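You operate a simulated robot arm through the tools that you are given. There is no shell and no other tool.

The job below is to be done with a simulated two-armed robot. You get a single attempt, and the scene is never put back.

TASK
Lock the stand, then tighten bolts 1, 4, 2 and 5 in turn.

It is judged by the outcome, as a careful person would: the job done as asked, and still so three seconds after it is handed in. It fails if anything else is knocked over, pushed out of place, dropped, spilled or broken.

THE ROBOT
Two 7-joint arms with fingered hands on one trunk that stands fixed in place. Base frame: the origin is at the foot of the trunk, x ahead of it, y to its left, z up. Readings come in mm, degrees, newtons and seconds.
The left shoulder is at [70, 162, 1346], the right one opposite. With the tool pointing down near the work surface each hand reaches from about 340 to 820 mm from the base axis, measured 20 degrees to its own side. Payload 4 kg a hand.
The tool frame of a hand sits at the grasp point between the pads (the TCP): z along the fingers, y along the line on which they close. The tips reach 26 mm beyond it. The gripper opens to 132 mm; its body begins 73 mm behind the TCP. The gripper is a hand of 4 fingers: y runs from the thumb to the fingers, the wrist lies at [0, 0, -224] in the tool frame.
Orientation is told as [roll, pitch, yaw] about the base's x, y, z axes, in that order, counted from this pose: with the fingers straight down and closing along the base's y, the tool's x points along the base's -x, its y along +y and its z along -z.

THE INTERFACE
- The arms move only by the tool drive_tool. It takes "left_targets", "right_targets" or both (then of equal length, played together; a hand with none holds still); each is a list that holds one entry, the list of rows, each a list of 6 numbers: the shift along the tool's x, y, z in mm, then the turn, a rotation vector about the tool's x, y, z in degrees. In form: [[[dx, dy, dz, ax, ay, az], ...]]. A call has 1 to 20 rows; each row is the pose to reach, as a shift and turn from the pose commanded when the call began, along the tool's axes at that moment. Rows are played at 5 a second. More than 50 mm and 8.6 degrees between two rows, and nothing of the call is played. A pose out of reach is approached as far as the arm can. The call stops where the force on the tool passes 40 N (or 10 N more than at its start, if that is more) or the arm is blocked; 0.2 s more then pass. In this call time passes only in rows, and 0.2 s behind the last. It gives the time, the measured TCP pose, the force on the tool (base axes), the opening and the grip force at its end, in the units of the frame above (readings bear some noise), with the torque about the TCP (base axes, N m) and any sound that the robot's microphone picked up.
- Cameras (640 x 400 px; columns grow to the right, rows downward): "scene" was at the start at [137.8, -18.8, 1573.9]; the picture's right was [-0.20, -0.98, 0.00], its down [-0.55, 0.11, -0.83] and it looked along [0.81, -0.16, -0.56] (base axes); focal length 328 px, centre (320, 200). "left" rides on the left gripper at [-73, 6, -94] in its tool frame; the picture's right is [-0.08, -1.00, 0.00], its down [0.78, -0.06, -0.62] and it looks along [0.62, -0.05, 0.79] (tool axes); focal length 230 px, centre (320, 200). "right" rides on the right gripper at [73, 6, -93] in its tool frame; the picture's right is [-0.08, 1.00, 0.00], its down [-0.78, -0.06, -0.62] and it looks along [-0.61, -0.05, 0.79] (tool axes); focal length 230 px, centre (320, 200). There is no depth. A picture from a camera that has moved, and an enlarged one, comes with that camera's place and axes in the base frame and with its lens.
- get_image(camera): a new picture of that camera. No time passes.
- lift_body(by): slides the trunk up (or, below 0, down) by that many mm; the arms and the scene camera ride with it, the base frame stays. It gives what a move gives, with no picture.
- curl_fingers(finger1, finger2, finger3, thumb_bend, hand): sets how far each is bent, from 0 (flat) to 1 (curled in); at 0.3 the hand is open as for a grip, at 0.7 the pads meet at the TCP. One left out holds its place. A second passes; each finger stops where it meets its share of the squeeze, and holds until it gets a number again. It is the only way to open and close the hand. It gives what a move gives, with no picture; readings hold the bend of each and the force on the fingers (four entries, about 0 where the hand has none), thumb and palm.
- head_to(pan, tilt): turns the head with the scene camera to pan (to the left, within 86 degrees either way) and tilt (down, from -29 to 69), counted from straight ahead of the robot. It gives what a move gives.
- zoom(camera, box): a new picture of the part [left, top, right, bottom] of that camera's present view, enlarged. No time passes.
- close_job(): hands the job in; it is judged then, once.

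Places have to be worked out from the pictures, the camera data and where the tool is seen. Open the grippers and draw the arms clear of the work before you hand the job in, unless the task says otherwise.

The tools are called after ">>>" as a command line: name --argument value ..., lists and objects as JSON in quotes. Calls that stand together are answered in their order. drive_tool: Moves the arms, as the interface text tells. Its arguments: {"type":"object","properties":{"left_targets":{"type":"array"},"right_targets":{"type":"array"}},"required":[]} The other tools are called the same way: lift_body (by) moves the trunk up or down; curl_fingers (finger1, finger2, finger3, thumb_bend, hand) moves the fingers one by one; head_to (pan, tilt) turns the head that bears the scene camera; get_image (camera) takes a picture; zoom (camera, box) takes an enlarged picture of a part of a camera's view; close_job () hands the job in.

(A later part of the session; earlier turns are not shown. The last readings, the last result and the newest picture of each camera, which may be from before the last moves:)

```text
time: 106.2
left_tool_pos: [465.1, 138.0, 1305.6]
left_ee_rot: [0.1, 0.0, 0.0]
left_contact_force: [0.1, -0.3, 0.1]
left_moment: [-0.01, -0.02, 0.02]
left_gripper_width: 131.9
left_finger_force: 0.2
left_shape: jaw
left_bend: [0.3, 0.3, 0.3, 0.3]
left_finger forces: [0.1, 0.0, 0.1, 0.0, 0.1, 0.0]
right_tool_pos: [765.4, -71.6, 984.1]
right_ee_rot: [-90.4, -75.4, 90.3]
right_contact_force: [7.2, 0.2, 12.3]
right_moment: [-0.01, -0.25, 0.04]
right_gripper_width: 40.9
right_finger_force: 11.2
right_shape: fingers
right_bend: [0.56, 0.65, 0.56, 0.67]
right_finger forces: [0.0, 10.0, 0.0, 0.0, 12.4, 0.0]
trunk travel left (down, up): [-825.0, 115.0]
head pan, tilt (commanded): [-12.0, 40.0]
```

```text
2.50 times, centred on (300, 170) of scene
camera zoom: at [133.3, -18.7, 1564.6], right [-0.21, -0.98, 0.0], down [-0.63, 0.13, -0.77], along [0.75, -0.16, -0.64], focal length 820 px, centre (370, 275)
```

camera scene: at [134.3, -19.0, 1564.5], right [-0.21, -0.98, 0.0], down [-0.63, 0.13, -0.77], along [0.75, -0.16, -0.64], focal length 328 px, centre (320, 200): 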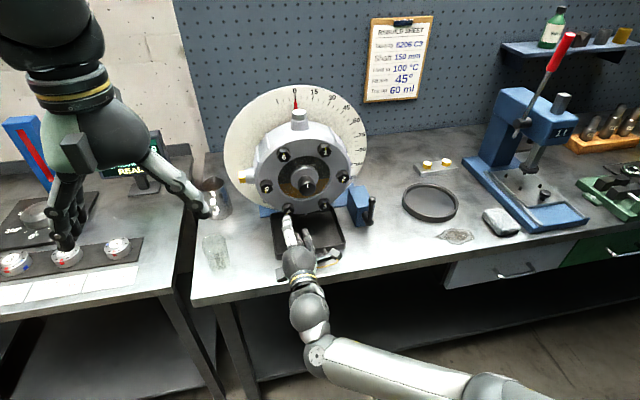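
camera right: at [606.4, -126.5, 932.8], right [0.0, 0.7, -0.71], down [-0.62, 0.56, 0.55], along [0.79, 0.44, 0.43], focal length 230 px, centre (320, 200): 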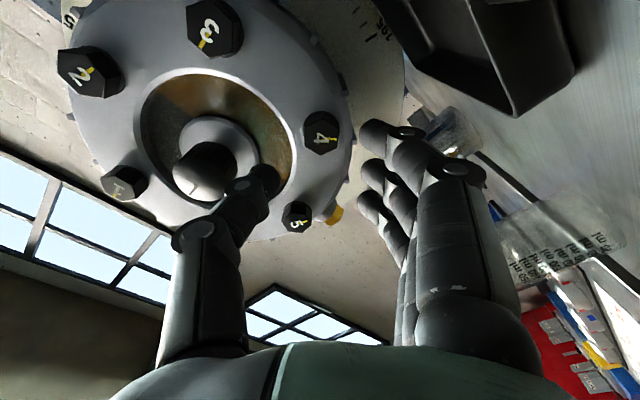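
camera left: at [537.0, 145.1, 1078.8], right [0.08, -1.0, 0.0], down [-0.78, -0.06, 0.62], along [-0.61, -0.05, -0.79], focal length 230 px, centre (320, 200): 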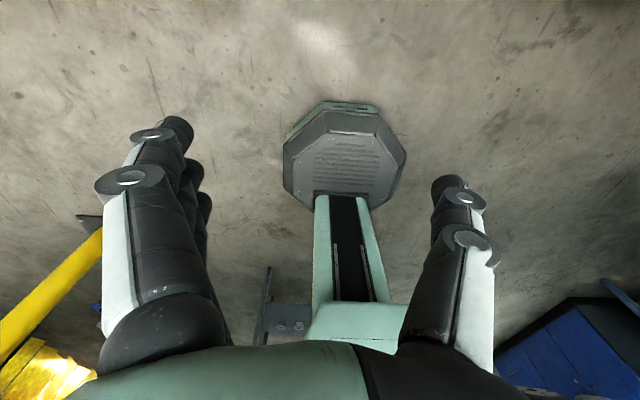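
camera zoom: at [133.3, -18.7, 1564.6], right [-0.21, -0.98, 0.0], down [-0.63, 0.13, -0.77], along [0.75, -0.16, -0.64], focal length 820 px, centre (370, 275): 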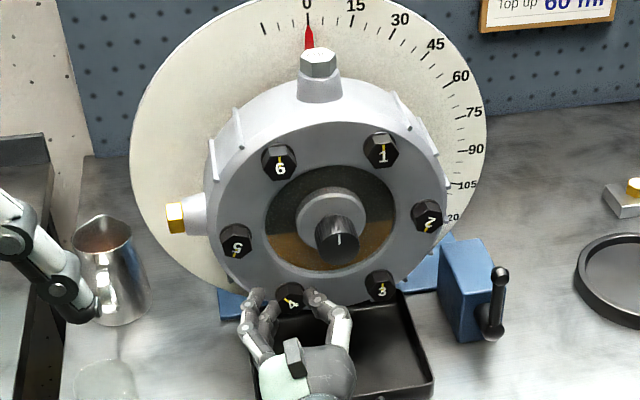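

Bolt 4 followed 95° and its mark now points up-left (~315°). I'll continue 36° in smaller steps.

>>> drive_tool --right_targets '[[[0, 0, 0, 0, 0, 5], [0, 0, 0, 0, 0, 10], [0, 0, 0, 0, 0, 15], [0, 0, 0, 0, 0, 20], [0, 0, 0, 0, 0, 25], [0, 0, 0, 0, 0, 30], [0, 0, 0, 0, 0, 36]]]'

>>> zoom --camera "right" --box '[230, 90, 430, 250]'

>>> zoom --camera "scene" --box '[260, 190, 330, 240]'

```text
time: 107.8
left_tool_pos: [464.5, 137.0, 1304.9]
left_ee_rot: [0.0, 0.0, 0.0]
left_contact_force: [1.1, 0.6, 0.1]
left_moment: [-0.01, 0.01, -0.01]
left_gripper_width: 131.9
left_finger_force: 0.0
left_shape: jaw
left_bend: [0.3, 0.3, 0.3, 0.3]
left_finger forces: [0.1, 0.0, 0.1, 0.0, 0.0, 0.0]
right_tool_pos: [765.1, -72.4, 983.5]
right_ee_rot: [90.1, -68.4, -90.2]
right_contact_force: [5.8, -4.9, 8.1]
right_moment: [-0.03, -0.2, -0.06]
right_gripper_width: 39.4
right_finger_force: 11.6
right_shape: fingers
right_bend: [0.56, 0.64, 0.56, 0.67]
right_finger forces: [0.0, 10.8, 0.0, 0.1, 11.9, 0.1]
trunk travel left (down, up): [-825.0, 115.0]
head pan, tilt (commanded): [-12.0, 40.0]
```

```text
2.50 times, centred on (330, 170) of right
camera zoom: at [672.7, -40.9, 916.1], right [0.0, 0.9, 0.44], down [-0.62, -0.34, 0.71], along [0.79, -0.27, 0.55], focal length 575 px, centre (295, 275)
```

zoom: 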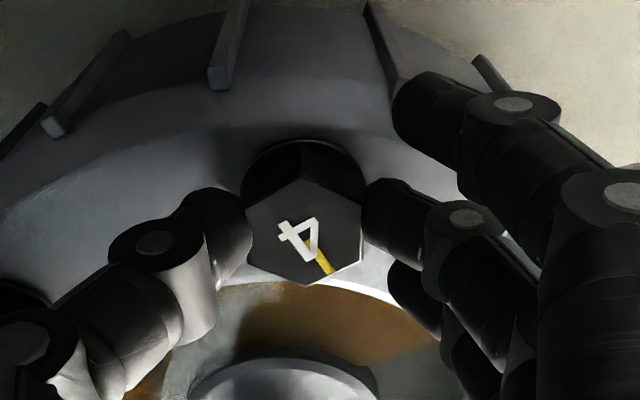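

```text
8.00 times, centred on (295, 215) of scene
camera zoom: at [133.5, -19.6, 1564.5], right [-0.21, -0.98, 0.0], down [-0.63, 0.13, -0.77], along [0.75, -0.16, -0.64], focal length 2623 px, centre (520, 80)
```

zoom: 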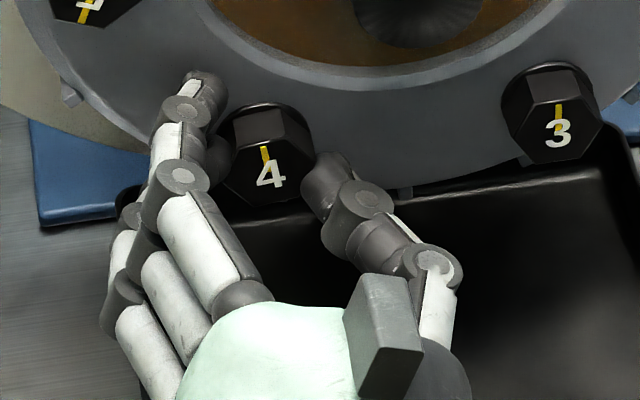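

The mark is at about 352°. I'll continue in 3° steps until the torque rises, as with bolt 1.

>>> drive_tool --right_targets '[[[0, 0, 0, 0, 0, 3], [0, 0, 0, 0, 0, 6], [0, 0, 0, 0, 0, 9], [0, 0, 0, 0, 0, 12], [0, 0, 0, 0, 0, 15], [0, 0, 0, 0, 0, 18]]]'

>>> zoom --camera "right" --box '[230, 90, 430, 250]'

>>> zoom --camera "scene" --box '[260, 190, 330, 240]'

```text
time: 109.2
left_tool_pos: [464.9, 137.7, 1305.3]
left_ee_rot: [0.0, 0.1, -0.1]
left_contact_force: [0.8, -0.6, 0.4]
left_moment: [0.01, -0.05, -0.06]
left_gripper_width: 131.9
left_finger_force: 0.1
left_shape: jaw
left_bend: [0.3, 0.3, 0.3, 0.3]
left_finger forces: [0.1, 0.0, 0.0, 0.0, 0.0, 0.1]
right_tool_pos: [764.3, -71.5, 982.4]
right_ee_rot: [89.7, -50.5, -90.0]
right_contact_force: [2.0, -4.2, 1.6]
right_moment: [-0.35, 0.0, -0.04]
right_gripper_width: 38.6
right_finger_force: 14.2
right_shape: fingers
right_bend: [0.56, 0.64, 0.56, 0.68]
right_finger forces: [0.0, 12.7, 0.1, 0.0, 15.5, 0.0]
trunk travel left (down, up): [-825.0, 115.0]
head pan, tilt (commanded): [-12.0, 40.0]
```

```text
2.50 times, centred on (330, 170) of right
camera zoom: at [672.3, -21.6, 928.3], right [0.0, 0.72, 0.69], down [-0.62, -0.55, 0.57], along [0.79, -0.43, 0.44], focal length 575 px, centre (295, 275)
```

zoom: 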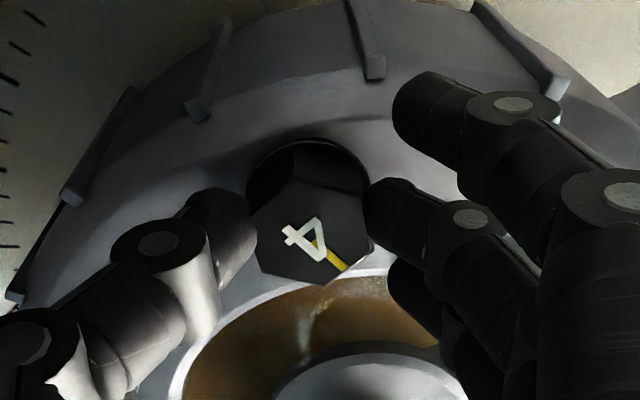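

```text
8.00 times, centred on (295, 215) of scene
camera zoom: at [134.2, -19.5, 1564.4], right [-0.21, -0.98, 0.0], down [-0.63, 0.13, -0.77], along [0.75, -0.16, -0.64], focal length 2623 px, centre (520, 80)
```

zoom: 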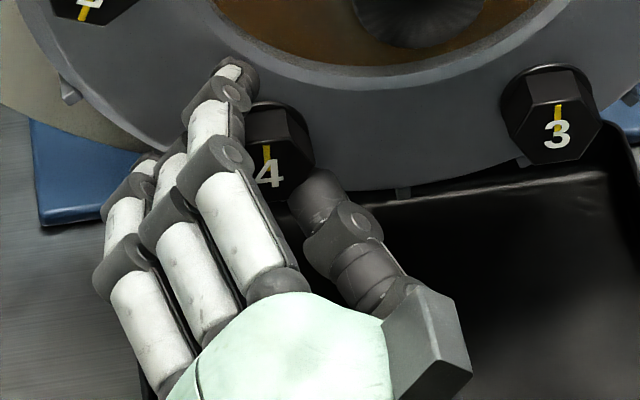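

The torque is at 0.35 N·m, with the hex lagging the hand and the mark upright. I'll add a final 9° to seat it as firmly as bolt 1.

>>> drive_tool --right_targets '[[[0, 0, 0, 0, 0, 3], [0, 0, 0, 0, 0, 6]]]'

>>> drive_tool --right_targets '[[[0, 0, 0, 0, 0, 3]]]'

>>> zoom --camera "right" --box '[230, 90, 430, 250]'

```text
time: 109.8
left_tool_pos: [462.7, 137.0, 1305.6]
left_ee_rot: [0.0, -0.1, 0.1]
left_contact_force: [0.4, -0.1, -0.4]
left_moment: [-0.02, 0.0, 0.01]
left_gripper_width: 132.1
left_finger_force: 0.1
left_shape: jaw
left_bend: [0.3, 0.3, 0.3, 0.3]
left_finger forces: [0.0, 0.0, 0.0, 0.0, 0.1, 0.1]
right_tool_pos: [763.7, -71.7, 982.2]
right_ee_rot: [90.0, -44.5, -90.1]
right_contact_force: [-0.7, -4.6, -1.5]
right_moment: [-0.55, 0.06, -0.02]
right_gripper_width: 38.6
right_finger_force: 17.7
right_shape: fingers
right_bend: [0.56, 0.64, 0.56, 0.68]
right_finger forces: [0.0, 15.4, 0.0, 0.1, 19.6, 0.1]
trunk travel left (down, up): [-825.0, 115.0]
head pan, tilt (commanded): [-12.0, 40.0]
```

```text
time: 110.2
left_tool_pos: [464.2, 137.4, 1304.8]
left_ee_rot: [-0.1, 0.1, 0.1]
left_contact_force: [0.6, -0.6, -0.1]
left_moment: [0.02, -0.03, -0.01]
left_gripper_width: 131.5
left_finger_force: 0.2
left_shape: jaw
left_bend: [0.3, 0.3, 0.3, 0.3]
left_finger forces: [0.1, 0.1, 0.1, 0.1, 0.1, 0.1]
right_tool_pos: [764.6, -71.3, 983.0]
right_ee_rot: [90.0, -41.6, -90.2]
right_contact_force: [-0.8, -4.0, -1.2]
right_moment: [-0.6, 0.05, -0.02]
right_gripper_width: 38.9
right_finger_force: 19.2
right_shape: fingers
right_bend: [0.56, 0.64, 0.56, 0.68]
right_finger forces: [0.0, 16.7, 0.0, 0.1, 21.2, 0.0]
trunk travel left (down, up): [-825.0, 115.0]
head pan, tilt (commanded): [-12.0, 40.0]
```

```text
2.50 times, centred on (330, 170) of right
camera zoom: at [672.7, -14.6, 937.7], right [0.0, 0.6, 0.8], down [-0.62, -0.63, 0.47], along [0.79, -0.49, 0.37], focal length 575 px, centre (295, 275)
```

zoom: 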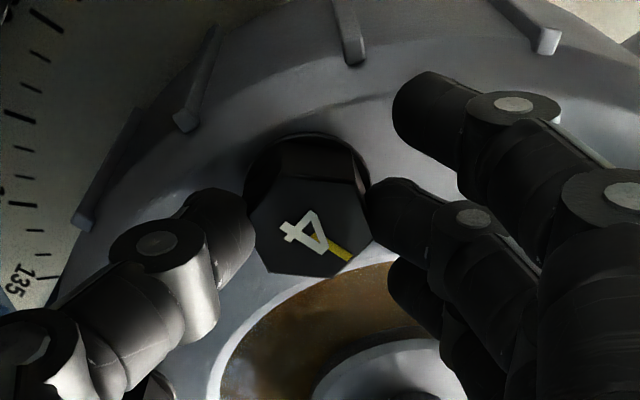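

The torque is at 0.60 N·m and the bolt no longer moves: bolt 4 is tight. I'll open, back off 65 mm and verify.

>>> curl_fingers --hand "right" --finger2 0.55 --thumb_bend 0.55

>>> drive_tool --right_targets '[[[0, 0, -12, 0, 0, 0], [0, 0, -30, 0, 0, 0], [0, 0, -50, 0, 0, 0], [0, 0, -70, 0, 0, 0]]]'

>>> zoom --camera "scene" --box '[220, 90, 380, 250]'

>>> get_image --camera "right"

```text
time: 111.2
left_tool_pos: [464.4, 138.4, 1304.1]
left_ee_rot: [0.1, -0.1, 0.0]
left_contact_force: [0.1, -0.1, -0.4]
left_moment: [0.0, -0.04, -0.04]
left_gripper_width: 131.9
left_finger_force: 0.0
left_shape: jaw
left_bend: [0.3, 0.3, 0.3, 0.3]
left_finger forces: [0.0, 0.0, 0.0, 0.0, 0.0, 0.0]
right_tool_pos: [764.8, -70.9, 983.4]
right_ee_rot: [90.1, -41.6, -90.1]
right_contact_force: [-0.1, 0.4, 0.0]
right_moment: [-0.02, 0.01, -0.01]
right_gripper_width: 52.5
right_finger_force: 0.1
right_shape: fingers
right_bend: [0.56, 0.55, 0.56, 0.55]
right_finger forces: [0.1, 0.0, 0.0, 0.1, 0.1, 0.0]
trunk travel left (down, up): [-825.0, 115.0]
head pan, tilt (commanded): [-12.0, 40.0]
```

```text
time: 112.2
left_tool_pos: [463.6, 138.9, 1306.4]
left_ee_rot: [0.0, 0.0, -0.1]
left_contact_force: [-0.5, -0.4, 0.1]
left_moment: [-0.02, -0.03, 0.0]
left_gripper_width: 131.9
left_finger_force: 0.0
left_shape: jaw
left_bend: [0.3, 0.3, 0.3, 0.3]
left_finger forces: [0.1, 0.1, 0.0, 0.0, 0.0, 0.0]
right_tool_pos: [694.8, -71.6, 983.5]
right_ee_rot: [90.1, -41.5, -90.1]
right_contact_force: [-0.7, 0.3, 0.1]
right_moment: [0.01, 0.01, 0.02]
right_gripper_width: 52.5
right_finger_force: 0.2
right_shape: fingers
right_bend: [0.56, 0.55, 0.56, 0.55]
right_finger forces: [0.0, 0.0, 0.1, 0.1, 0.0, 0.1]
trunk travel left (down, up): [-825.0, 115.0]
head pan, tilt (commanded): [-12.0, 40.0]
```

```text
2.50 times, centred on (300, 170) of scene
camera zoom: at [133.1, -18.9, 1564.6], right [-0.21, -0.98, 0.0], down [-0.63, 0.13, -0.77], along [0.75, -0.16, -0.64], focal length 820 px, centre (370, 275)
```

zoom: 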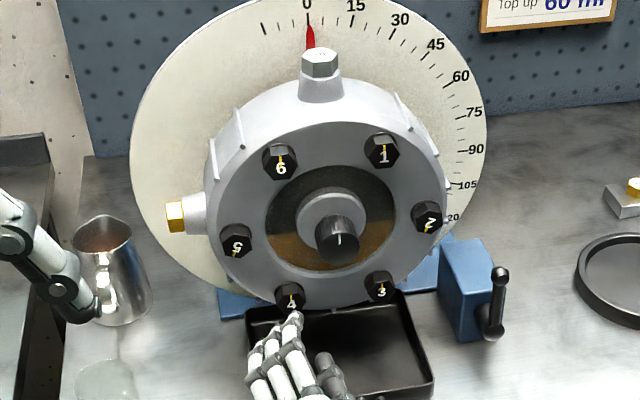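

```text
taken
camera right: at [602.2, -13.6, 938.2], right [0.0, 0.6, 0.8], down [-0.62, -0.63, 0.47], along [0.79, -0.49, 0.37], focal length 230 px, centre (320, 200)
```

right: 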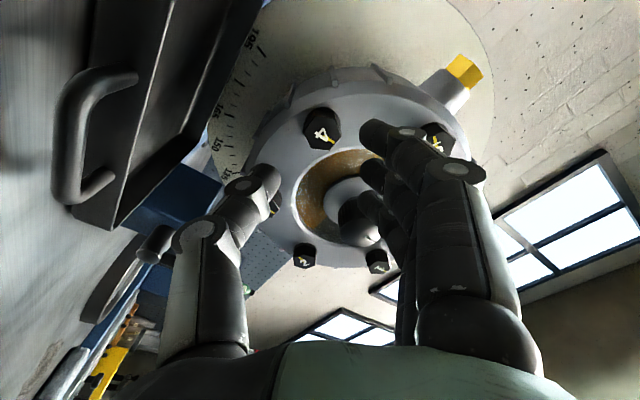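

Bolt 4's mark is upright and the stand still reads 0. Next is bolt 2 at (y -217.5, z 1068): I'll move there at the same standoff and roll back to -70°.

>>> drive_tool --right_targets '[[[-11.8, -2.5, 0, 0, 0, -8.43], [-23.6, -5, 0, 0, 0, -16.86], [-35.4, -7.5, 0, 0, 0, -25.3], [-47.1, -10, 0, 0, 0, -33.7], [-58.9, -12.5, 0, 0, 0, -42.1], [-70.7, -15, 0, 0, 0, -50.6], [-82.5, -17.4, 0, 0, 0, -59], [-94.3, -19.9, 0, 0, 0, -67.4], [-106.1, -22.4, 0, 0, 0, -75.9], [-117.9, -24.9, 0, 0, 0, -84.3], [-129.6, -27.4, 0, 0, 0, -92.7], [-141.4, -29.9, 0, 0, 0, -101.2], [-153.2, -32.4, 2, 0, 0, -109.6], [-165, -34.9, 5, 0, 0, -118]]]'

>>> get_image --camera "scene"

>>> get_image --camera "right"

```text
time: 115.2
left_tool_pos: [465.7, 137.4, 1305.3]
left_ee_rot: [0.0, -0.1, -0.1]
left_contact_force: [0.0, -0.1, -0.1]
left_moment: [0.03, 0.0, 0.0]
left_gripper_width: 131.9
left_finger_force: 0.1
left_shape: jaw
left_bend: [0.3, 0.3, 0.3, 0.3]
left_finger forces: [0.1, 0.0, 0.0, 0.0, 0.1, 0.0]
right_tool_pos: [701.4, -219.1, 1065.9]
right_ee_rot: [-90.1, -20.3, 90.0]
right_contact_force: [-0.4, -0.4, -0.2]
right_moment: [0.01, 0.0, -0.01]
right_gripper_width: 52.6
right_finger_force: 0.0
right_shape: fingers
right_bend: [0.56, 0.55, 0.56, 0.55]
right_finger forces: [0.0, 0.0, 0.0, 0.0, 0.0, 0.0]
trunk travel left (down, up): [-825.0, 115.0]
head pan, tilt (commanded): [-12.0, 40.0]
```

```text
taken
camera scene: at [134.2, -19.4, 1564.4], right [-0.21, -0.98, 0.0], down [-0.63, 0.13, -0.77], along [0.75, -0.16, -0.64], focal length 328 px, centre (320, 200)
```

scene: 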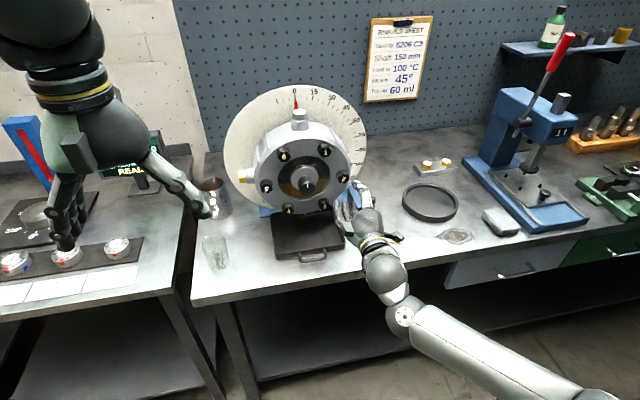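

```text
taken
camera right: at [607.7, -285.1, 1034.4], right [0.0, 0.42, -0.91], down [-0.62, 0.72, 0.33], along [0.79, 0.56, 0.26], focal length 230 px, centre (320, 200)
```

right: 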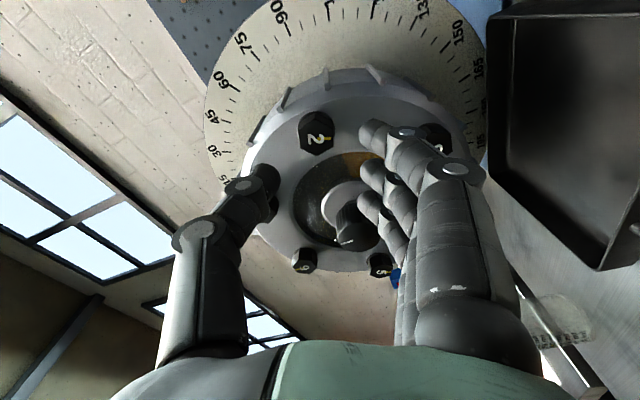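

Reached. I'll see whether roll -130° is also reachable here, so the whole ~160° can be done in one grip.

>>> drive_tool --right_targets '[[[0, 0, 0, 0, 0, -7.5], [0, 0, 0, 0, 0, -15], [0, 0, 0, 0, 0, -22.5], [0, 0, 0, 0, 0, -30], [0, 0, 0, 0, 0, -37.5], [0, 0, 0, 0, 0, -45], [0, 0, 0, 0, 0, -52.5], [0, 0, 0, 0, 0, -60]]]'

>>> zoom --camera "right" --box '[230, 50, 430, 210]'

```text
time: 117.0
left_tool_pos: [465.5, 138.8, 1304.1]
left_ee_rot: [0.1, 0.1, 0.0]
left_contact_force: [0.3, -0.6, 0.0]
left_moment: [0.0, 0.01, -0.03]
left_gripper_width: 131.9
left_finger_force: 0.0
left_shape: jaw
left_bend: [0.3, 0.3, 0.3, 0.3]
left_finger forces: [0.0, 0.0, 0.1, 0.0, 0.1, 0.0]
right_tool_pos: [701.7, -219.1, 1065.9]
right_ee_rot: [-90.1, 39.7, 89.8]
right_contact_force: [0.2, -0.3, -0.9]
right_moment: [-0.02, -0.05, 0.04]
right_gripper_width: 52.7
right_finger_force: 0.0
right_shape: fingers
right_bend: [0.56, 0.55, 0.56, 0.55]
right_finger forces: [0.0, 0.1, 0.0, 0.0, 0.0, 0.0]
trunk travel left (down, up): [-825.0, 115.0]
head pan, tilt (commanded): [-12.0, 40.0]
```

```text
2.50 times, centred on (330, 130) of right
camera zoom: at [608.9, -278.7, 1107.9], right [0.0, -0.58, -0.82], down [-0.61, 0.64, -0.45], along [0.79, 0.5, -0.36], focal length 575 px, centre (295, 375)
```

zoom: 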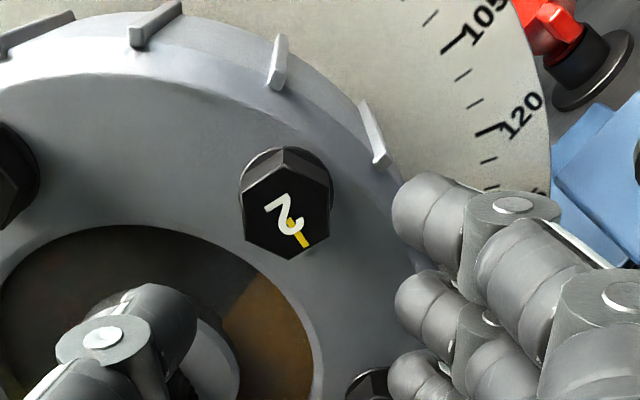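

Roll -130° works and the flats line up; the bolt is 2.8 mm off toward the thumb. I'll correct that and advance to x≈740.

>>> drive_tool --right_targets '[[[0, -1.5, 13, 0, 0, 0], [0, -2.8, 26, 0, 0, 0], [0, -2.8, 38, 0, 0, 0]]]'

>>> zoom --camera "right" --box '[230, 90, 430, 250]'

```text
time: 117.8
left_tool_pos: [463.3, 139.1, 1305.7]
left_ee_rot: [0.0, 0.0, 0.0]
left_contact_force: [-0.2, -0.2, -0.6]
left_moment: [-0.01, 0.03, 0.04]
left_gripper_width: 132.1
left_finger_force: 0.1
left_shape: jaw
left_bend: [0.3, 0.3, 0.3, 0.3]
left_finger forces: [0.0, 0.1, 0.0, 0.0, 0.0, 0.0]
right_tool_pos: [736.5, -216.4, 1069.5]
right_ee_rot: [-90.1, 39.6, 89.8]
right_contact_force: [0.6, 0.1, 0.3]
right_moment: [0.05, 0.04, 0.0]
right_gripper_width: 52.4
right_finger_force: 0.2
right_shape: fingers
right_bend: [0.56, 0.55, 0.56, 0.55]
right_finger forces: [0.0, 0.0, 0.1, 0.0, 0.1, 0.0]
trunk travel left (down, up): [-825.0, 115.0]
head pan, tilt (commanded): [-12.0, 40.0]
```

```text
2.50 times, centred on (330, 170) of right
camera zoom: at [644.5, -276.9, 1111.1], right [0.0, -0.58, -0.82], down [-0.62, 0.64, -0.45], along [0.79, 0.5, -0.35], focal length 575 px, centre (295, 275)
```

zoom: 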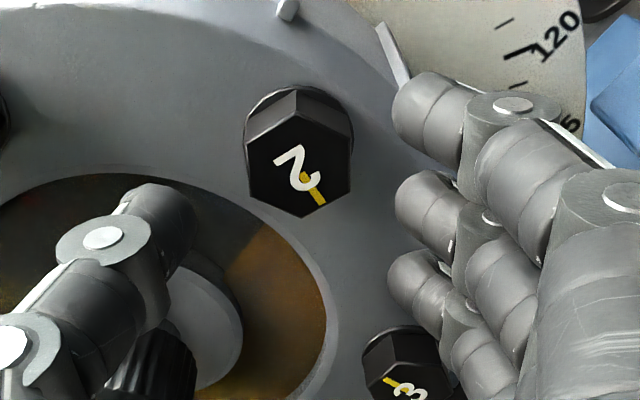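

Bolt 2 is centred to about 1 mm. I'll advance to grip depth and close the thumb and middle finger.

>>> drive_tool --right_targets '[[[0, 0.5, 9, 0, 0, 0], [0, 1, 18, 0, 0, 0], [0, 1, 23, 0, 0, 0], [0, 1, 26, 0, 0, 0]]]'

>>> curl_fingers --hand "right" --finger2 0.75 --thumb_bend 0.75

>>> zoom --camera "right" --box '[230, 90, 430, 250]'

```text
time: 118.8
left_tool_pos: [465.1, 138.7, 1305.5]
left_ee_rot: [0.0, 0.0, 0.0]
left_contact_force: [-0.3, 0.3, 0.3]
left_moment: [0.0, 0.01, 0.0]
left_gripper_width: 131.9
left_finger_force: 0.2
left_shape: jaw
left_bend: [0.3, 0.3, 0.3, 0.3]
left_finger forces: [0.0, 0.1, 0.0, 0.0, 0.0, 0.0]
right_tool_pos: [764.3, -216.6, 1068.3]
right_ee_rot: [-90.0, 39.7, 90.0]
right_contact_force: [0.0, 0.2, 0.0]
right_moment: [0.02, 0.05, -0.03]
right_gripper_width: 52.7
right_finger_force: 0.0
right_shape: fingers
right_bend: [0.56, 0.55, 0.56, 0.55]
right_finger forces: [0.0, 0.0, 0.0, 0.0, 0.0, 0.1]
trunk travel left (down, up): [-825.0, 115.0]
head pan, tilt (commanded): [-12.0, 40.0]
```

```text
time: 119.8
left_tool_pos: [464.6, 138.8, 1305.8]
left_ee_rot: [0.0, 0.0, -0.1]
left_contact_force: [0.6, 0.2, -0.7]
left_moment: [0.04, 0.01, 0.04]
left_gripper_width: 131.9
left_finger_force: 0.1
left_shape: jaw
left_bend: [0.3, 0.3, 0.3, 0.3]
left_finger forces: [0.0, 0.0, 0.1, 0.0, 0.0, 0.1]
right_tool_pos: [763.8, -215.9, 1069.2]
right_ee_rot: [-90.2, 39.6, 89.9]
right_contact_force: [5.1, 3.2, 6.0]
right_moment: [0.01, -0.06, 0.0]
right_gripper_width: 40.3
right_finger_force: 12.2
right_shape: fingers
right_bend: [0.56, 0.64, 0.56, 0.67]
right_finger forces: [0.1, 8.7, 0.0, 0.1, 15.3, 0.1]
trunk travel left (down, up): [-825.0, 115.0]
head pan, tilt (commanded): [-12.0, 40.0]
```

```text
2.50 times, centred on (330, 170) of right
camera zoom: at [671.9, -276.8, 1110.4], right [0.0, -0.58, -0.82], down [-0.62, 0.64, -0.45], along [0.79, 0.5, -0.35], focal length 575 px, centre (295, 275)
```

zoom: 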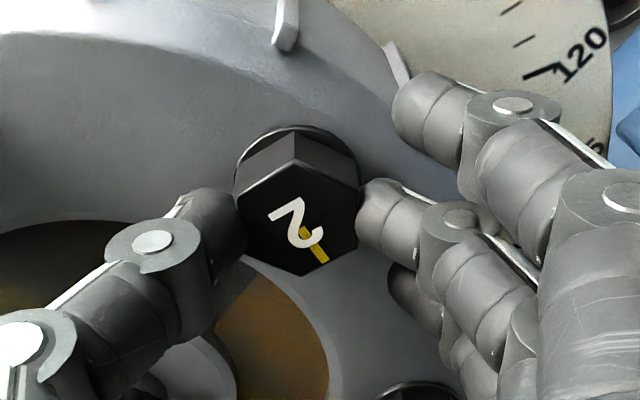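

Good grip. I'll turn bolt 2 clockwise by 114° first.

>>> drive_tool --right_targets '[[[0, 0, 0, 0, 0, 5], [0, 0, 0, 0, 0, 11], [0, 0, 0, 0, 0, 17], [0, 0, 0, 0, 0, 23], [0, 0, 0, 0, 0, 29], [0, 0, 0, 0, 0, 35], [0, 0, 0, 0, 0, 41], [0, 0, 0, 0, 0, 47], [0, 0, 0, 0, 0, 53], [0, 0, 0, 0, 0, 59], [0, 0, 0, 0, 0, 65], [0, 0, 0, 0, 0, 71], [0, 0, 0, 0, 0, 77], [0, 0, 0, 0, 0, 83], [0, 0, 0, 0, 0, 89], [0, 0, 0, 0, 0, 95], [0, 0, 0, 0, 0, 101], [0, 0, 0, 0, 0, 107], [0, 0, 0, 0, 0, 113]]]'

>>> zoom --camera "right" --box '[230, 90, 430, 250]'

>>> zoom --camera "scene" --box '[220, 90, 380, 250]'

```text
time: 123.8
left_tool_pos: [463.3, 138.2, 1305.2]
left_ee_rot: [-0.1, 0.1, 0.1]
left_contact_force: [-0.2, 0.8, 0.4]
left_moment: [0.0, -0.03, 0.01]
left_gripper_width: 131.9
left_finger_force: 0.0
left_shape: jaw
left_bend: [0.3, 0.3, 0.3, 0.3]
left_finger forces: [0.0, 0.0, 0.0, 0.0, 0.1, 0.0]
right_tool_pos: [763.3, -217.8, 1068.5]
right_ee_rot: [-90.5, -73.4, 90.2]
right_contact_force: [8.9, -1.6, 14.8]
right_moment: [-0.02, -0.24, 0.02]
right_gripper_width: 42.1
right_finger_force: 11.0
right_shape: fingers
right_bend: [0.56, 0.64, 0.56, 0.66]
right_finger forces: [0.0, 8.7, 0.0, 0.0, 13.5, 0.1]
trunk travel left (down, up): [-825.0, 115.0]
head pan, tilt (commanded): [-12.0, 40.0]
```

```text
2.50 times, centred on (330, 170) of right
camera zoom: at [671.1, -233.1, 995.8], right [0.0, 0.98, -0.21], down [-0.62, 0.17, 0.77], along [0.79, 0.13, 0.6], focal length 575 px, centre (295, 275)
```

zoom: 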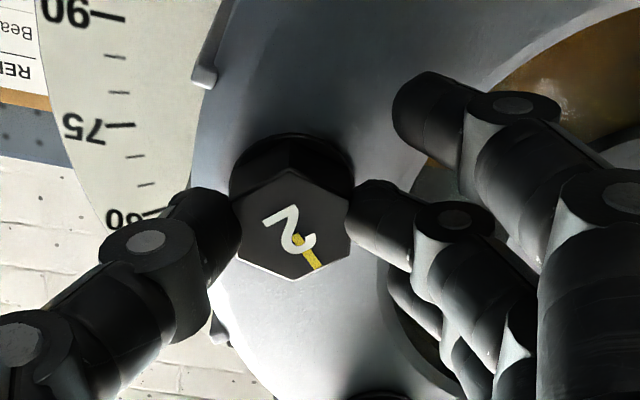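

```text
2.50 times, centred on (300, 170) of scene
camera zoom: at [133.2, -18.4, 1564.6], right [-0.21, -0.98, 0.0], down [-0.63, 0.13, -0.77], along [0.75, -0.16, -0.64], focal length 820 px, centre (370, 275)
```

zoom: 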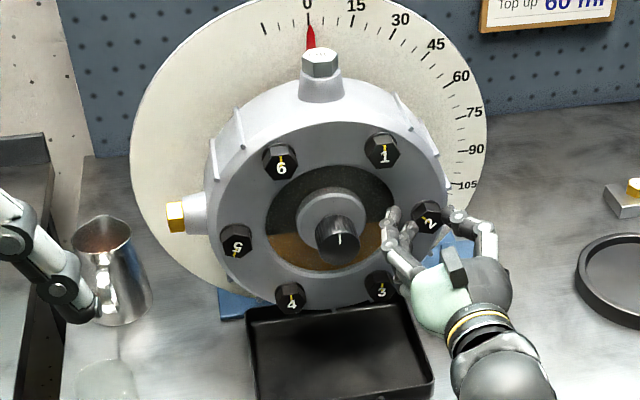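

Bolt 2 followed; its mark is at about 313°. I'll continue 36°.

>>> drive_tool --right_targets '[[[0, 0, 0, 0, 0, 5], [0, 0, 0, 0, 0, 10], [0, 0, 0, 0, 0, 15], [0, 0, 0, 0, 0, 20], [0, 0, 0, 0, 0, 25], [0, 0, 0, 0, 0, 30], [0, 0, 0, 0, 0, 36]]]'

>>> zoom --camera "right" --box '[230, 90, 430, 250]'

>>> zoom --camera "scene" --box '[310, 150, 380, 200]'

```text
time: 125.3
left_tool_pos: [463.3, 137.1, 1305.8]
left_ee_rot: [0.0, -0.1, -0.1]
left_contact_force: [0.2, -0.1, 0.4]
left_moment: [-0.02, 0.0, 0.0]
left_gripper_width: 131.9
left_finger_force: 0.0
left_shape: jaw
left_bend: [0.3, 0.3, 0.3, 0.3]
left_finger forces: [0.0, 0.1, 0.1, 0.0, 0.1, 0.0]
right_tool_pos: [763.9, -218.5, 1067.5]
right_ee_rot: [90.1, -70.3, -90.3]
right_contact_force: [4.9, -7.1, 10.7]
right_moment: [-0.03, -0.22, -0.1]
right_gripper_width: 40.4
right_finger_force: 11.7
right_shape: fingers
right_bend: [0.56, 0.64, 0.56, 0.67]
right_finger forces: [0.0, 10.0, 0.0, 0.0, 12.9, 0.0]
trunk travel left (down, up): [-825.0, 115.0]
head pan, tilt (commanded): [-12.0, 40.0]
```

```text
2.50 times, centred on (330, 170) of right
camera zoom: at [671.1, -189.1, 1000.2], right [0.0, 0.91, 0.41], down [-0.62, -0.32, 0.72], along [0.79, -0.25, 0.56], focal length 575 px, centre (295, 275)
```

zoom: 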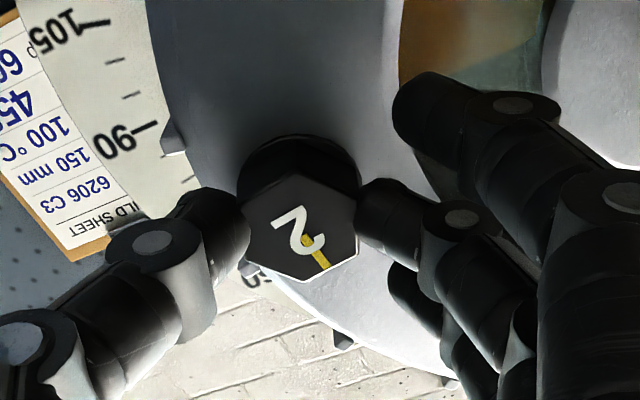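

```text
8.00 times, centred on (345, 175) of scene
camera zoom: at [133.3, -19.9, 1564.5], right [-0.21, -0.98, 0.0], down [-0.63, 0.13, -0.77], along [0.75, -0.16, -0.64], focal length 2623 px, centre (120, 400)
```

zoom: 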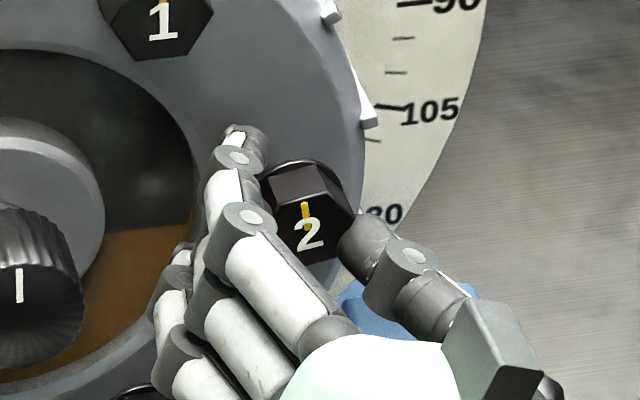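

The mark is at about 353°. I'll continue in 3° steps to seat the bolt.

>>> drive_tool --right_targets '[[[0, 0, 0, 0, 0, 3], [0, 0, 0, 0, 0, 6], [0, 0, 0, 0, 0, 9], [0, 0, 0, 0, 0, 12], [0, 0, 0, 0, 0, 15], [0, 0, 0, 0, 0, 18]]]'

>>> zoom --camera "right" --box '[230, 90, 430, 250]'

>>> zoom --camera "scene" --box '[310, 150, 380, 200]'

```text
time: 126.8
left_tool_pos: [463.2, 136.1, 1304.7]
left_ee_rot: [0.1, 0.0, 0.0]
left_contact_force: [-0.1, -0.4, -0.5]
left_moment: [0.02, 0.0, 0.01]
left_gripper_width: 132.2
left_finger_force: 0.0
left_shape: jaw
left_bend: [0.3, 0.3, 0.3, 0.3]
left_finger forces: [0.0, 0.0, 0.0, 0.1, 0.1, 0.0]
right_tool_pos: [765.2, -218.8, 1068.1]
right_ee_rot: [89.8, -52.5, -90.0]
right_contact_force: [1.8, -7.5, 5.8]
right_moment: [-0.29, -0.16, -0.15]
right_gripper_width: 39.6
right_finger_force: 13.6
right_shape: fingers
right_bend: [0.56, 0.64, 0.56, 0.67]
right_finger forces: [0.1, 11.1, 0.1, 0.0, 15.6, 0.0]
trunk travel left (down, up): [-825.0, 115.0]
head pan, tilt (commanded): [-12.0, 40.0]
```

```text
2.50 times, centred on (330, 170) of right
camera zoom: at [671.2, -169.9, 1012.1], right [0.0, 0.74, 0.67], down [-0.62, -0.53, 0.59], along [0.79, -0.41, 0.46], focal length 575 px, centre (295, 275)
```

zoom: 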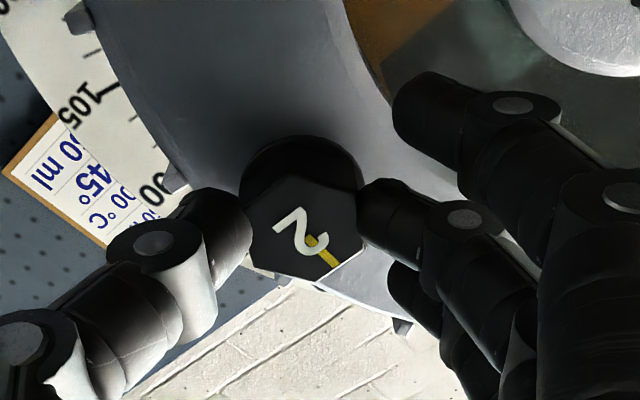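

```text
8.00 times, centred on (345, 175) of scene
camera zoom: at [133.6, -20.4, 1564.4], right [-0.21, -0.98, 0.0], down [-0.63, 0.13, -0.77], along [0.75, -0.16, -0.64], focal length 2623 px, centre (120, 400)
```

zoom: 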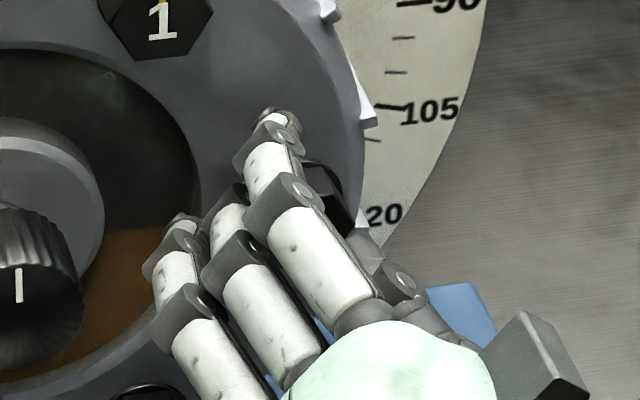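

The torque is 0.29 N·m and the hex has started to lag the hand. I'll add a few more degrees until it reaches about 0.6 N·m, like bolt 4.

>>> drive_tool --right_targets '[[[0, 0, 0, 0, 0, 3], [0, 0, 0, 0, 0, 6]]]'

>>> drive_tool --right_targets '[[[0, 0, 0, 0, 0, 3]]]'

>>> zoom --camera "right" --box '[230, 90, 430, 250]'

```text
time: 127.3
left_tool_pos: [463.3, 137.9, 1305.6]
left_ee_rot: [0.1, 0.0, 0.0]
left_contact_force: [-0.5, 0.5, 0.0]
left_moment: [-0.01, 0.02, 0.0]
left_gripper_width: 132.1
left_finger_force: 0.1
left_shape: jaw
left_bend: [0.3, 0.3, 0.3, 0.3]
left_finger forces: [0.0, 0.0, 0.0, 0.0, 0.0, 0.0]
right_tool_pos: [763.6, -217.8, 1067.5]
right_ee_rot: [89.9, -46.5, -90.0]
right_contact_force: [1.1, -7.0, 0.7]
right_moment: [-0.47, 0.01, -0.09]
right_gripper_width: 39.8
right_finger_force: 15.7
right_shape: fingers
right_bend: [0.56, 0.64, 0.56, 0.67]
right_finger forces: [0.0, 13.4, 0.0, 0.1, 19.2, 0.0]
trunk travel left (down, up): [-825.0, 115.0]
head pan, tilt (commanded): [-12.0, 40.0]
```

```text
time: 127.8
left_tool_pos: [463.8, 136.6, 1305.6]
left_ee_rot: [0.2, 0.1, 0.0]
left_contact_force: [-0.7, -0.8, 0.1]
left_moment: [0.01, 0.0, 0.04]
left_gripper_width: 131.6
left_finger_force: 0.0
left_shape: jaw
left_bend: [0.3, 0.3, 0.3, 0.3]
left_finger forces: [0.0, 0.0, 0.0, 0.0, 0.0, 0.0]
right_tool_pos: [762.7, -219.1, 1067.6]
right_ee_rot: [90.0, -43.5, -90.1]
right_contact_force: [-2.4, -7.7, -1.1]
right_moment: [-0.54, -0.01, -0.1]
right_gripper_width: 40.0
right_finger_force: 18.2
right_shape: fingers
right_bend: [0.56, 0.64, 0.56, 0.67]
right_finger forces: [0.1, 14.7, 0.0, 0.1, 21.6, 0.1]
trunk travel left (down, up): [-825.0, 115.0]
head pan, tilt (commanded): [-12.0, 40.0]
```

```text
2.50 times, centred on (330, 170) of right
camera zoom: at [671.3, -162.2, 1020.4], right [0.0, 0.63, 0.78], down [-0.62, -0.61, 0.5], along [0.79, -0.48, 0.39], focal length 575 px, centre (295, 275)
```

zoom: 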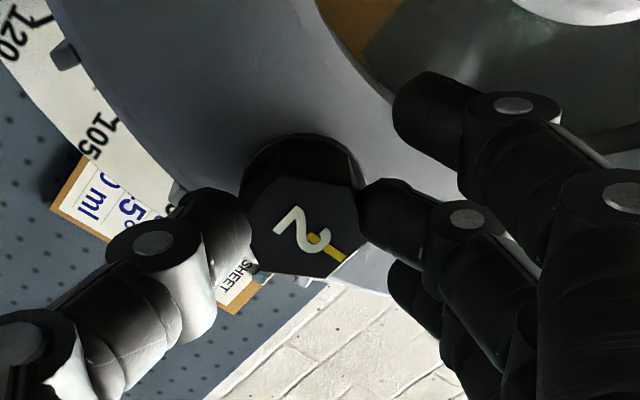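

0.54 N·m. I'll add one last 2°, then release, back off and check.

>>> drive_tool --right_targets '[[[0, 0, 0, 0, 0, 2.5]]]'

>>> curl_fingers --hand "right" --finger2 0.55 --thumb_bend 0.55

>>> drive_tool --right_targets '[[[0, 0, -12, 0, 0, 0], [0, 0, -30, 0, 0, 0], [0, 0, -50, 0, 0, 0], [0, 0, -70, 0, 0, 0]]]'

>>> zoom --camera "scene" --box '[220, 90, 380, 250]'

>>> zoom --camera "right" --box '[230, 50, 430, 210]'

```text
time: 128.2
left_tool_pos: [463.8, 136.3, 1305.7]
left_ee_rot: [0.1, 0.0, 0.0]
left_contact_force: [0.6, 0.1, -0.5]
left_moment: [0.03, -0.01, 0.02]
left_gripper_width: 131.7
left_finger_force: 0.0
left_shape: jaw
left_bend: [0.3, 0.3, 0.3, 0.3]
left_finger forces: [0.0, 0.0, 0.1, 0.0, 0.0, 0.0]
right_tool_pos: [763.9, -218.8, 1067.6]
right_ee_rot: [90.0, -41.0, -90.2]
right_contact_force: [-3.0, -7.3, -0.6]
right_moment: [-0.63, 0.04, -0.11]
right_gripper_width: 40.0
right_finger_force: 19.3
right_shape: fingers
right_bend: [0.56, 0.64, 0.56, 0.67]
right_finger forces: [0.0, 15.8, 0.0, 0.0, 23.0, 0.0]
trunk travel left (down, up): [-825.0, 115.0]
head pan, tilt (commanded): [-12.0, 40.0]
```

```text
time: 129.2
left_tool_pos: [463.9, 139.9, 1304.1]
left_ee_rot: [0.0, 0.0, 0.0]
left_contact_force: [-0.4, -0.2, -0.2]
left_moment: [-0.02, 0.01, 0.02]
left_gripper_width: 131.8
left_finger_force: 0.0
left_shape: jaw
left_bend: [0.3, 0.3, 0.3, 0.3]
left_finger forces: [0.0, 0.0, 0.0, 0.1, 0.0, 0.0]
right_tool_pos: [765.4, -216.4, 1066.9]
right_ee_rot: [90.1, -41.1, -90.1]
right_contact_force: [0.6, -0.1, 0.6]
right_moment: [0.0, 0.0, -0.02]
right_gripper_width: 52.8
right_finger_force: 0.0
right_shape: fingers
right_bend: [0.56, 0.55, 0.56, 0.55]
right_finger forces: [0.1, 0.1, 0.0, 0.0, 0.0, 0.1]
trunk travel left (down, up): [-825.0, 115.0]
head pan, tilt (commanded): [-12.0, 40.0]
```

```text
time: 130.2
left_tool_pos: [463.4, 137.3, 1306.1]
left_ee_rot: [0.0, 0.0, -0.1]
left_contact_force: [0.5, -0.2, 0.1]
left_moment: [-0.01, -0.05, 0.02]
left_gripper_width: 131.8
left_finger_force: 0.2
left_shape: jaw
left_bend: [0.3, 0.3, 0.3, 0.3]
left_finger forces: [0.0, 0.0, 0.0, 0.0, 0.1, 0.0]
right_tool_pos: [692.4, -217.6, 1068.5]
right_ee_rot: [90.2, -41.2, -90.1]
right_contact_force: [0.1, -0.2, 0.3]
right_moment: [0.02, -0.02, -0.01]
right_gripper_width: 52.6
right_finger_force: 0.0
right_shape: fingers
right_bend: [0.56, 0.55, 0.56, 0.55]
right_finger forces: [0.1, 0.0, 0.0, 0.1, 0.1, 0.1]
trunk travel left (down, up): [-825.0, 115.0]
head pan, tilt (commanded): [-12.0, 40.0]
```

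```text
2.50 times, centred on (300, 170) of scene
camera zoom: at [133.0, -19.0, 1564.6], right [-0.21, -0.98, 0.0], down [-0.63, 0.13, -0.77], along [0.75, -0.16, -0.64], focal length 820 px, centre (370, 275)
```

zoom: 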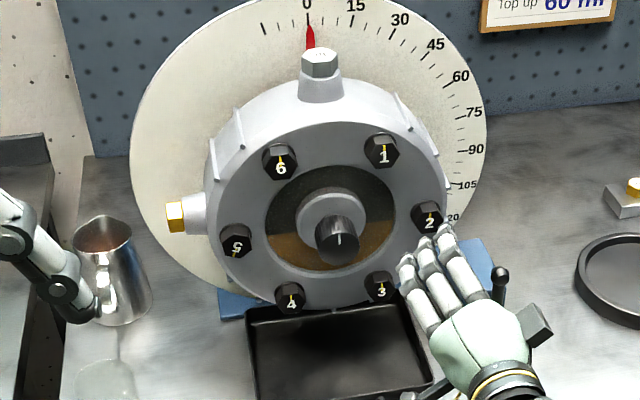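

```text
2.50 times, centred on (330, 130) of right
camera zoom: at [600.4, -158.7, 1023.9], right [0.0, 0.6, 0.8], down [-0.62, -0.63, 0.47], along [0.79, -0.5, 0.37], focal length 575 px, centre (295, 375)
```

zoom: 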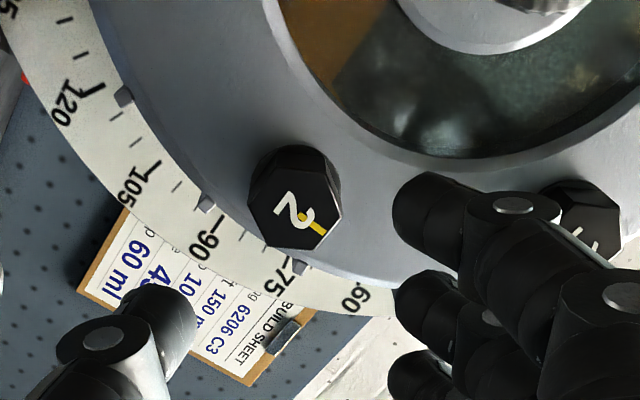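

Bolt 2 reads upright. Last is bolt 5 at (y -23, z 1068): I'll move across at the same standoff (clear of the knob) and roll back to -70°.

>>> drive_tool --right_targets '[[[10.5, 9.1, 0, 0, 0, -8.5], [21, 18.2, 0, 0, 0, -17], [31.5, 27.4, 0, 0, 0, -25.5], [42, 36.5, 0, 0, 0, -34], [52.5, 45.6, 0, 0, 0, -42.5], [63, 54.7, 0, 0, 0, -51], [73.5, 63.9, 0, 0, 0, -59.5], [83.9, 73, 0, 0, 0, -68], [94.4, 82.1, 0, 0, 0, -76.5], [104.9, 91.2, 0, 0, 0, -85], [115.4, 100.3, 0, 0, 0, -93.5], [125.9, 109.5, 0, 0, 0, -102], [136.4, 118.6, 0, 0, 0, -110.5], [146.9, 127.7, 0, 0, 0, -119]]]'

>>> get_image --camera "scene"

>>> get_image --camera "right"

```text
time: 133.2
left_tool_pos: [464.7, 138.5, 1305.0]
left_ee_rot: [0.2, 0.1, -0.1]
left_contact_force: [-0.2, 0.4, -0.3]
left_moment: [0.03, -0.01, -0.03]
left_gripper_width: 132.1
left_finger_force: 0.1
left_shape: jaw
left_bend: [0.3, 0.3, 0.3, 0.3]
left_finger forces: [0.1, 0.0, 0.0, 0.0, 0.0, 0.0]
right_tool_pos: [693.3, -21.9, 1067.3]
right_ee_rot: [-90.0, -19.8, 89.8]
right_contact_force: [0.2, -0.2, -0.6]
right_moment: [0.01, 0.01, -0.04]
right_gripper_width: 52.6
right_finger_force: 0.1
right_shape: fingers
right_bend: [0.56, 0.55, 0.56, 0.55]
right_finger forces: [0.0, 0.1, 0.0, 0.0, 0.0, 0.0]
trunk travel left (down, up): [-825.0, 115.0]
head pan, tilt (commanded): [-12.0, 40.0]
```

```text
taken
camera scene: at [134.3, -18.2, 1564.5], right [-0.21, -0.98, 0.0], down [-0.63, 0.13, -0.77], along [0.75, -0.16, -0.64], focal length 328 px, centre (320, 200)
```

scene: 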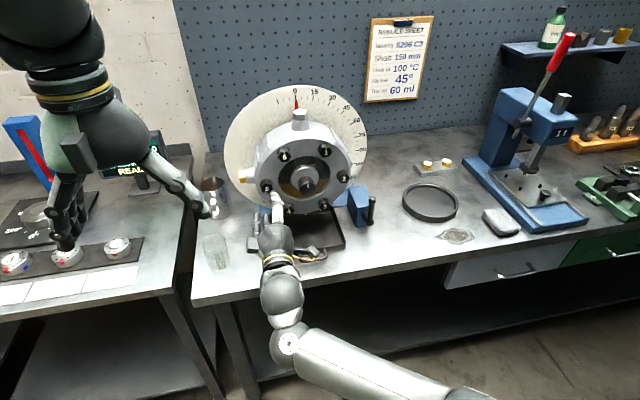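

```text
taken
camera right: at [601.3, -89.5, 1037.0], right [0.0, 0.41, -0.91], down [-0.62, 0.72, 0.32], along [0.79, 0.56, 0.25], focal length 230 px, centre (320, 200)
```

right: 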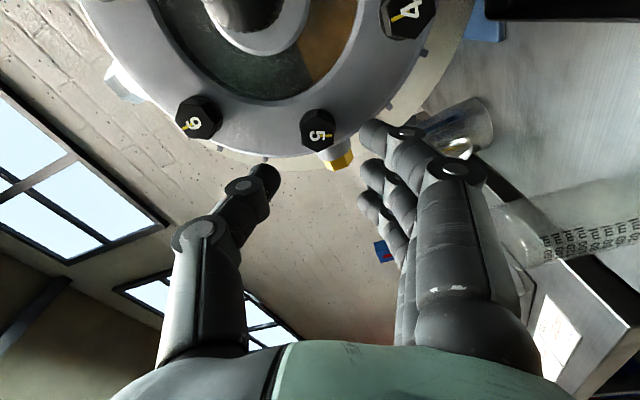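

Reached. I'll roll to -130° for bolt 5's flats and check alignment.

>>> drive_tool --right_targets '[[[0, 0, 0, 0, 0, -7.5], [0, 0, 0, 0, 0, -15], [0, 0, 0, 0, 0, -22.5], [0, 0, 0, 0, 0, -30], [0, 0, 0, 0, 0, -37.5], [0, 0, 0, 0, 0, -45], [0, 0, 0, 0, 0, -52.5], [0, 0, 0, 0, 0, -60]]]'

>>> zoom --camera "right" --box '[230, 50, 430, 210]'

```text
time: 134.9
left_tool_pos: [463.9, 138.8, 1304.3]
left_ee_rot: [0.0, 0.0, 0.1]
left_contact_force: [-0.2, 0.4, -0.2]
left_moment: [-0.01, 0.0, -0.01]
left_gripper_width: 132.2
left_finger_force: 0.1
left_shape: jaw
left_bend: [0.3, 0.3, 0.3, 0.3]
left_finger forces: [0.0, 0.0, 0.0, 0.0, 0.1, 0.1]
right_tool_pos: [695.7, -21.8, 1067.3]
right_ee_rot: [-90.1, 40.2, 89.8]
right_contact_force: [0.6, 0.3, 0.4]
right_moment: [0.0, -0.01, 0.0]
right_gripper_width: 52.9
right_finger_force: 0.0
right_shape: fingers
right_bend: [0.56, 0.55, 0.56, 0.55]
right_finger forces: [0.0, 0.0, 0.1, 0.1, 0.0, 0.1]
trunk travel left (down, up): [-825.0, 115.0]
head pan, tilt (commanded): [-12.0, 40.0]
```

```text
2.50 times, centred on (330, 130) of right
camera zoom: at [602.6, -82.7, 1109.3], right [0.0, -0.58, -0.81], down [-0.61, 0.64, -0.46], along [0.79, 0.5, -0.36], focal length 575 px, centre (295, 375)
```

zoom: 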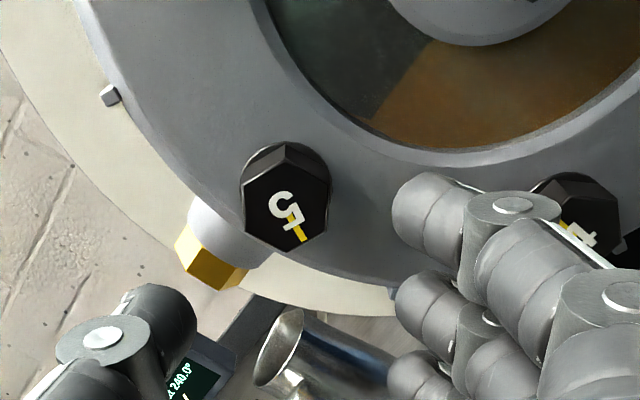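

The flats line up; the bolt is about 2.9 mm toward the thumb and 1 mm along tool -x. The yellow plug sits well behind the cover plane. I'll correct and advance to x≈740.

>>> drive_tool --right_targets '[[[-0.5, -1.5, 15, 0, 0, 0], [-1, -2.85, 30, 0, 0, 0], [-1, -2.85, 44.5, 0, 0, 0]]]'

>>> zoom --camera "right" --box '[230, 90, 430, 250]'

```text
time: 135.8
left_tool_pos: [464.2, 137.6, 1305.0]
left_ee_rot: [-0.1, 0.0, 0.0]
left_contact_force: [-0.4, -0.6, -0.2]
left_moment: [-0.02, -0.01, 0.0]
left_gripper_width: 131.8
left_finger_force: 0.1
left_shape: jaw
left_bend: [0.3, 0.3, 0.3, 0.3]
left_finger forces: [0.0, 0.1, 0.1, 0.1, 0.0, 0.0]
right_tool_pos: [738.9, -19.8, 1068.7]
right_ee_rot: [-90.1, 40.1, 89.9]
right_contact_force: [1.0, 0.6, 0.7]
right_moment: [-0.05, 0.0, 0.03]
right_gripper_width: 52.6
right_finger_force: 0.1
right_shape: fingers
right_bend: [0.56, 0.55, 0.56, 0.55]
right_finger forces: [0.0, 0.0, 0.1, 0.1, 0.1, 0.0]
trunk travel left (down, up): [-825.0, 115.0]
head pan, tilt (commanded): [-12.0, 40.0]
```

```text
2.50 times, centred on (330, 170) of right
camera zoom: at [647.2, -80.4, 1110.5], right [0.0, -0.58, -0.81], down [-0.62, 0.64, -0.46], along [0.79, 0.5, -0.36], focal length 575 px, centre (295, 275)
```

zoom: 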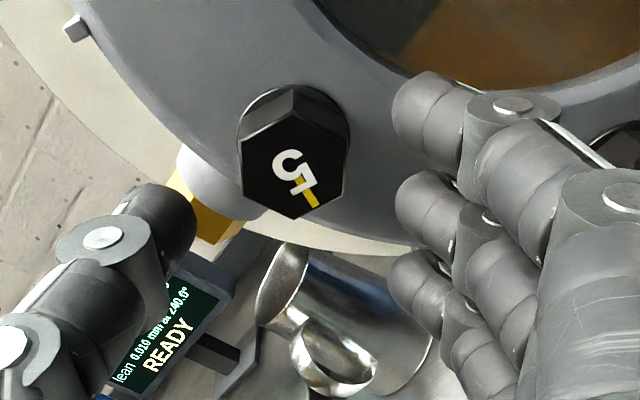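

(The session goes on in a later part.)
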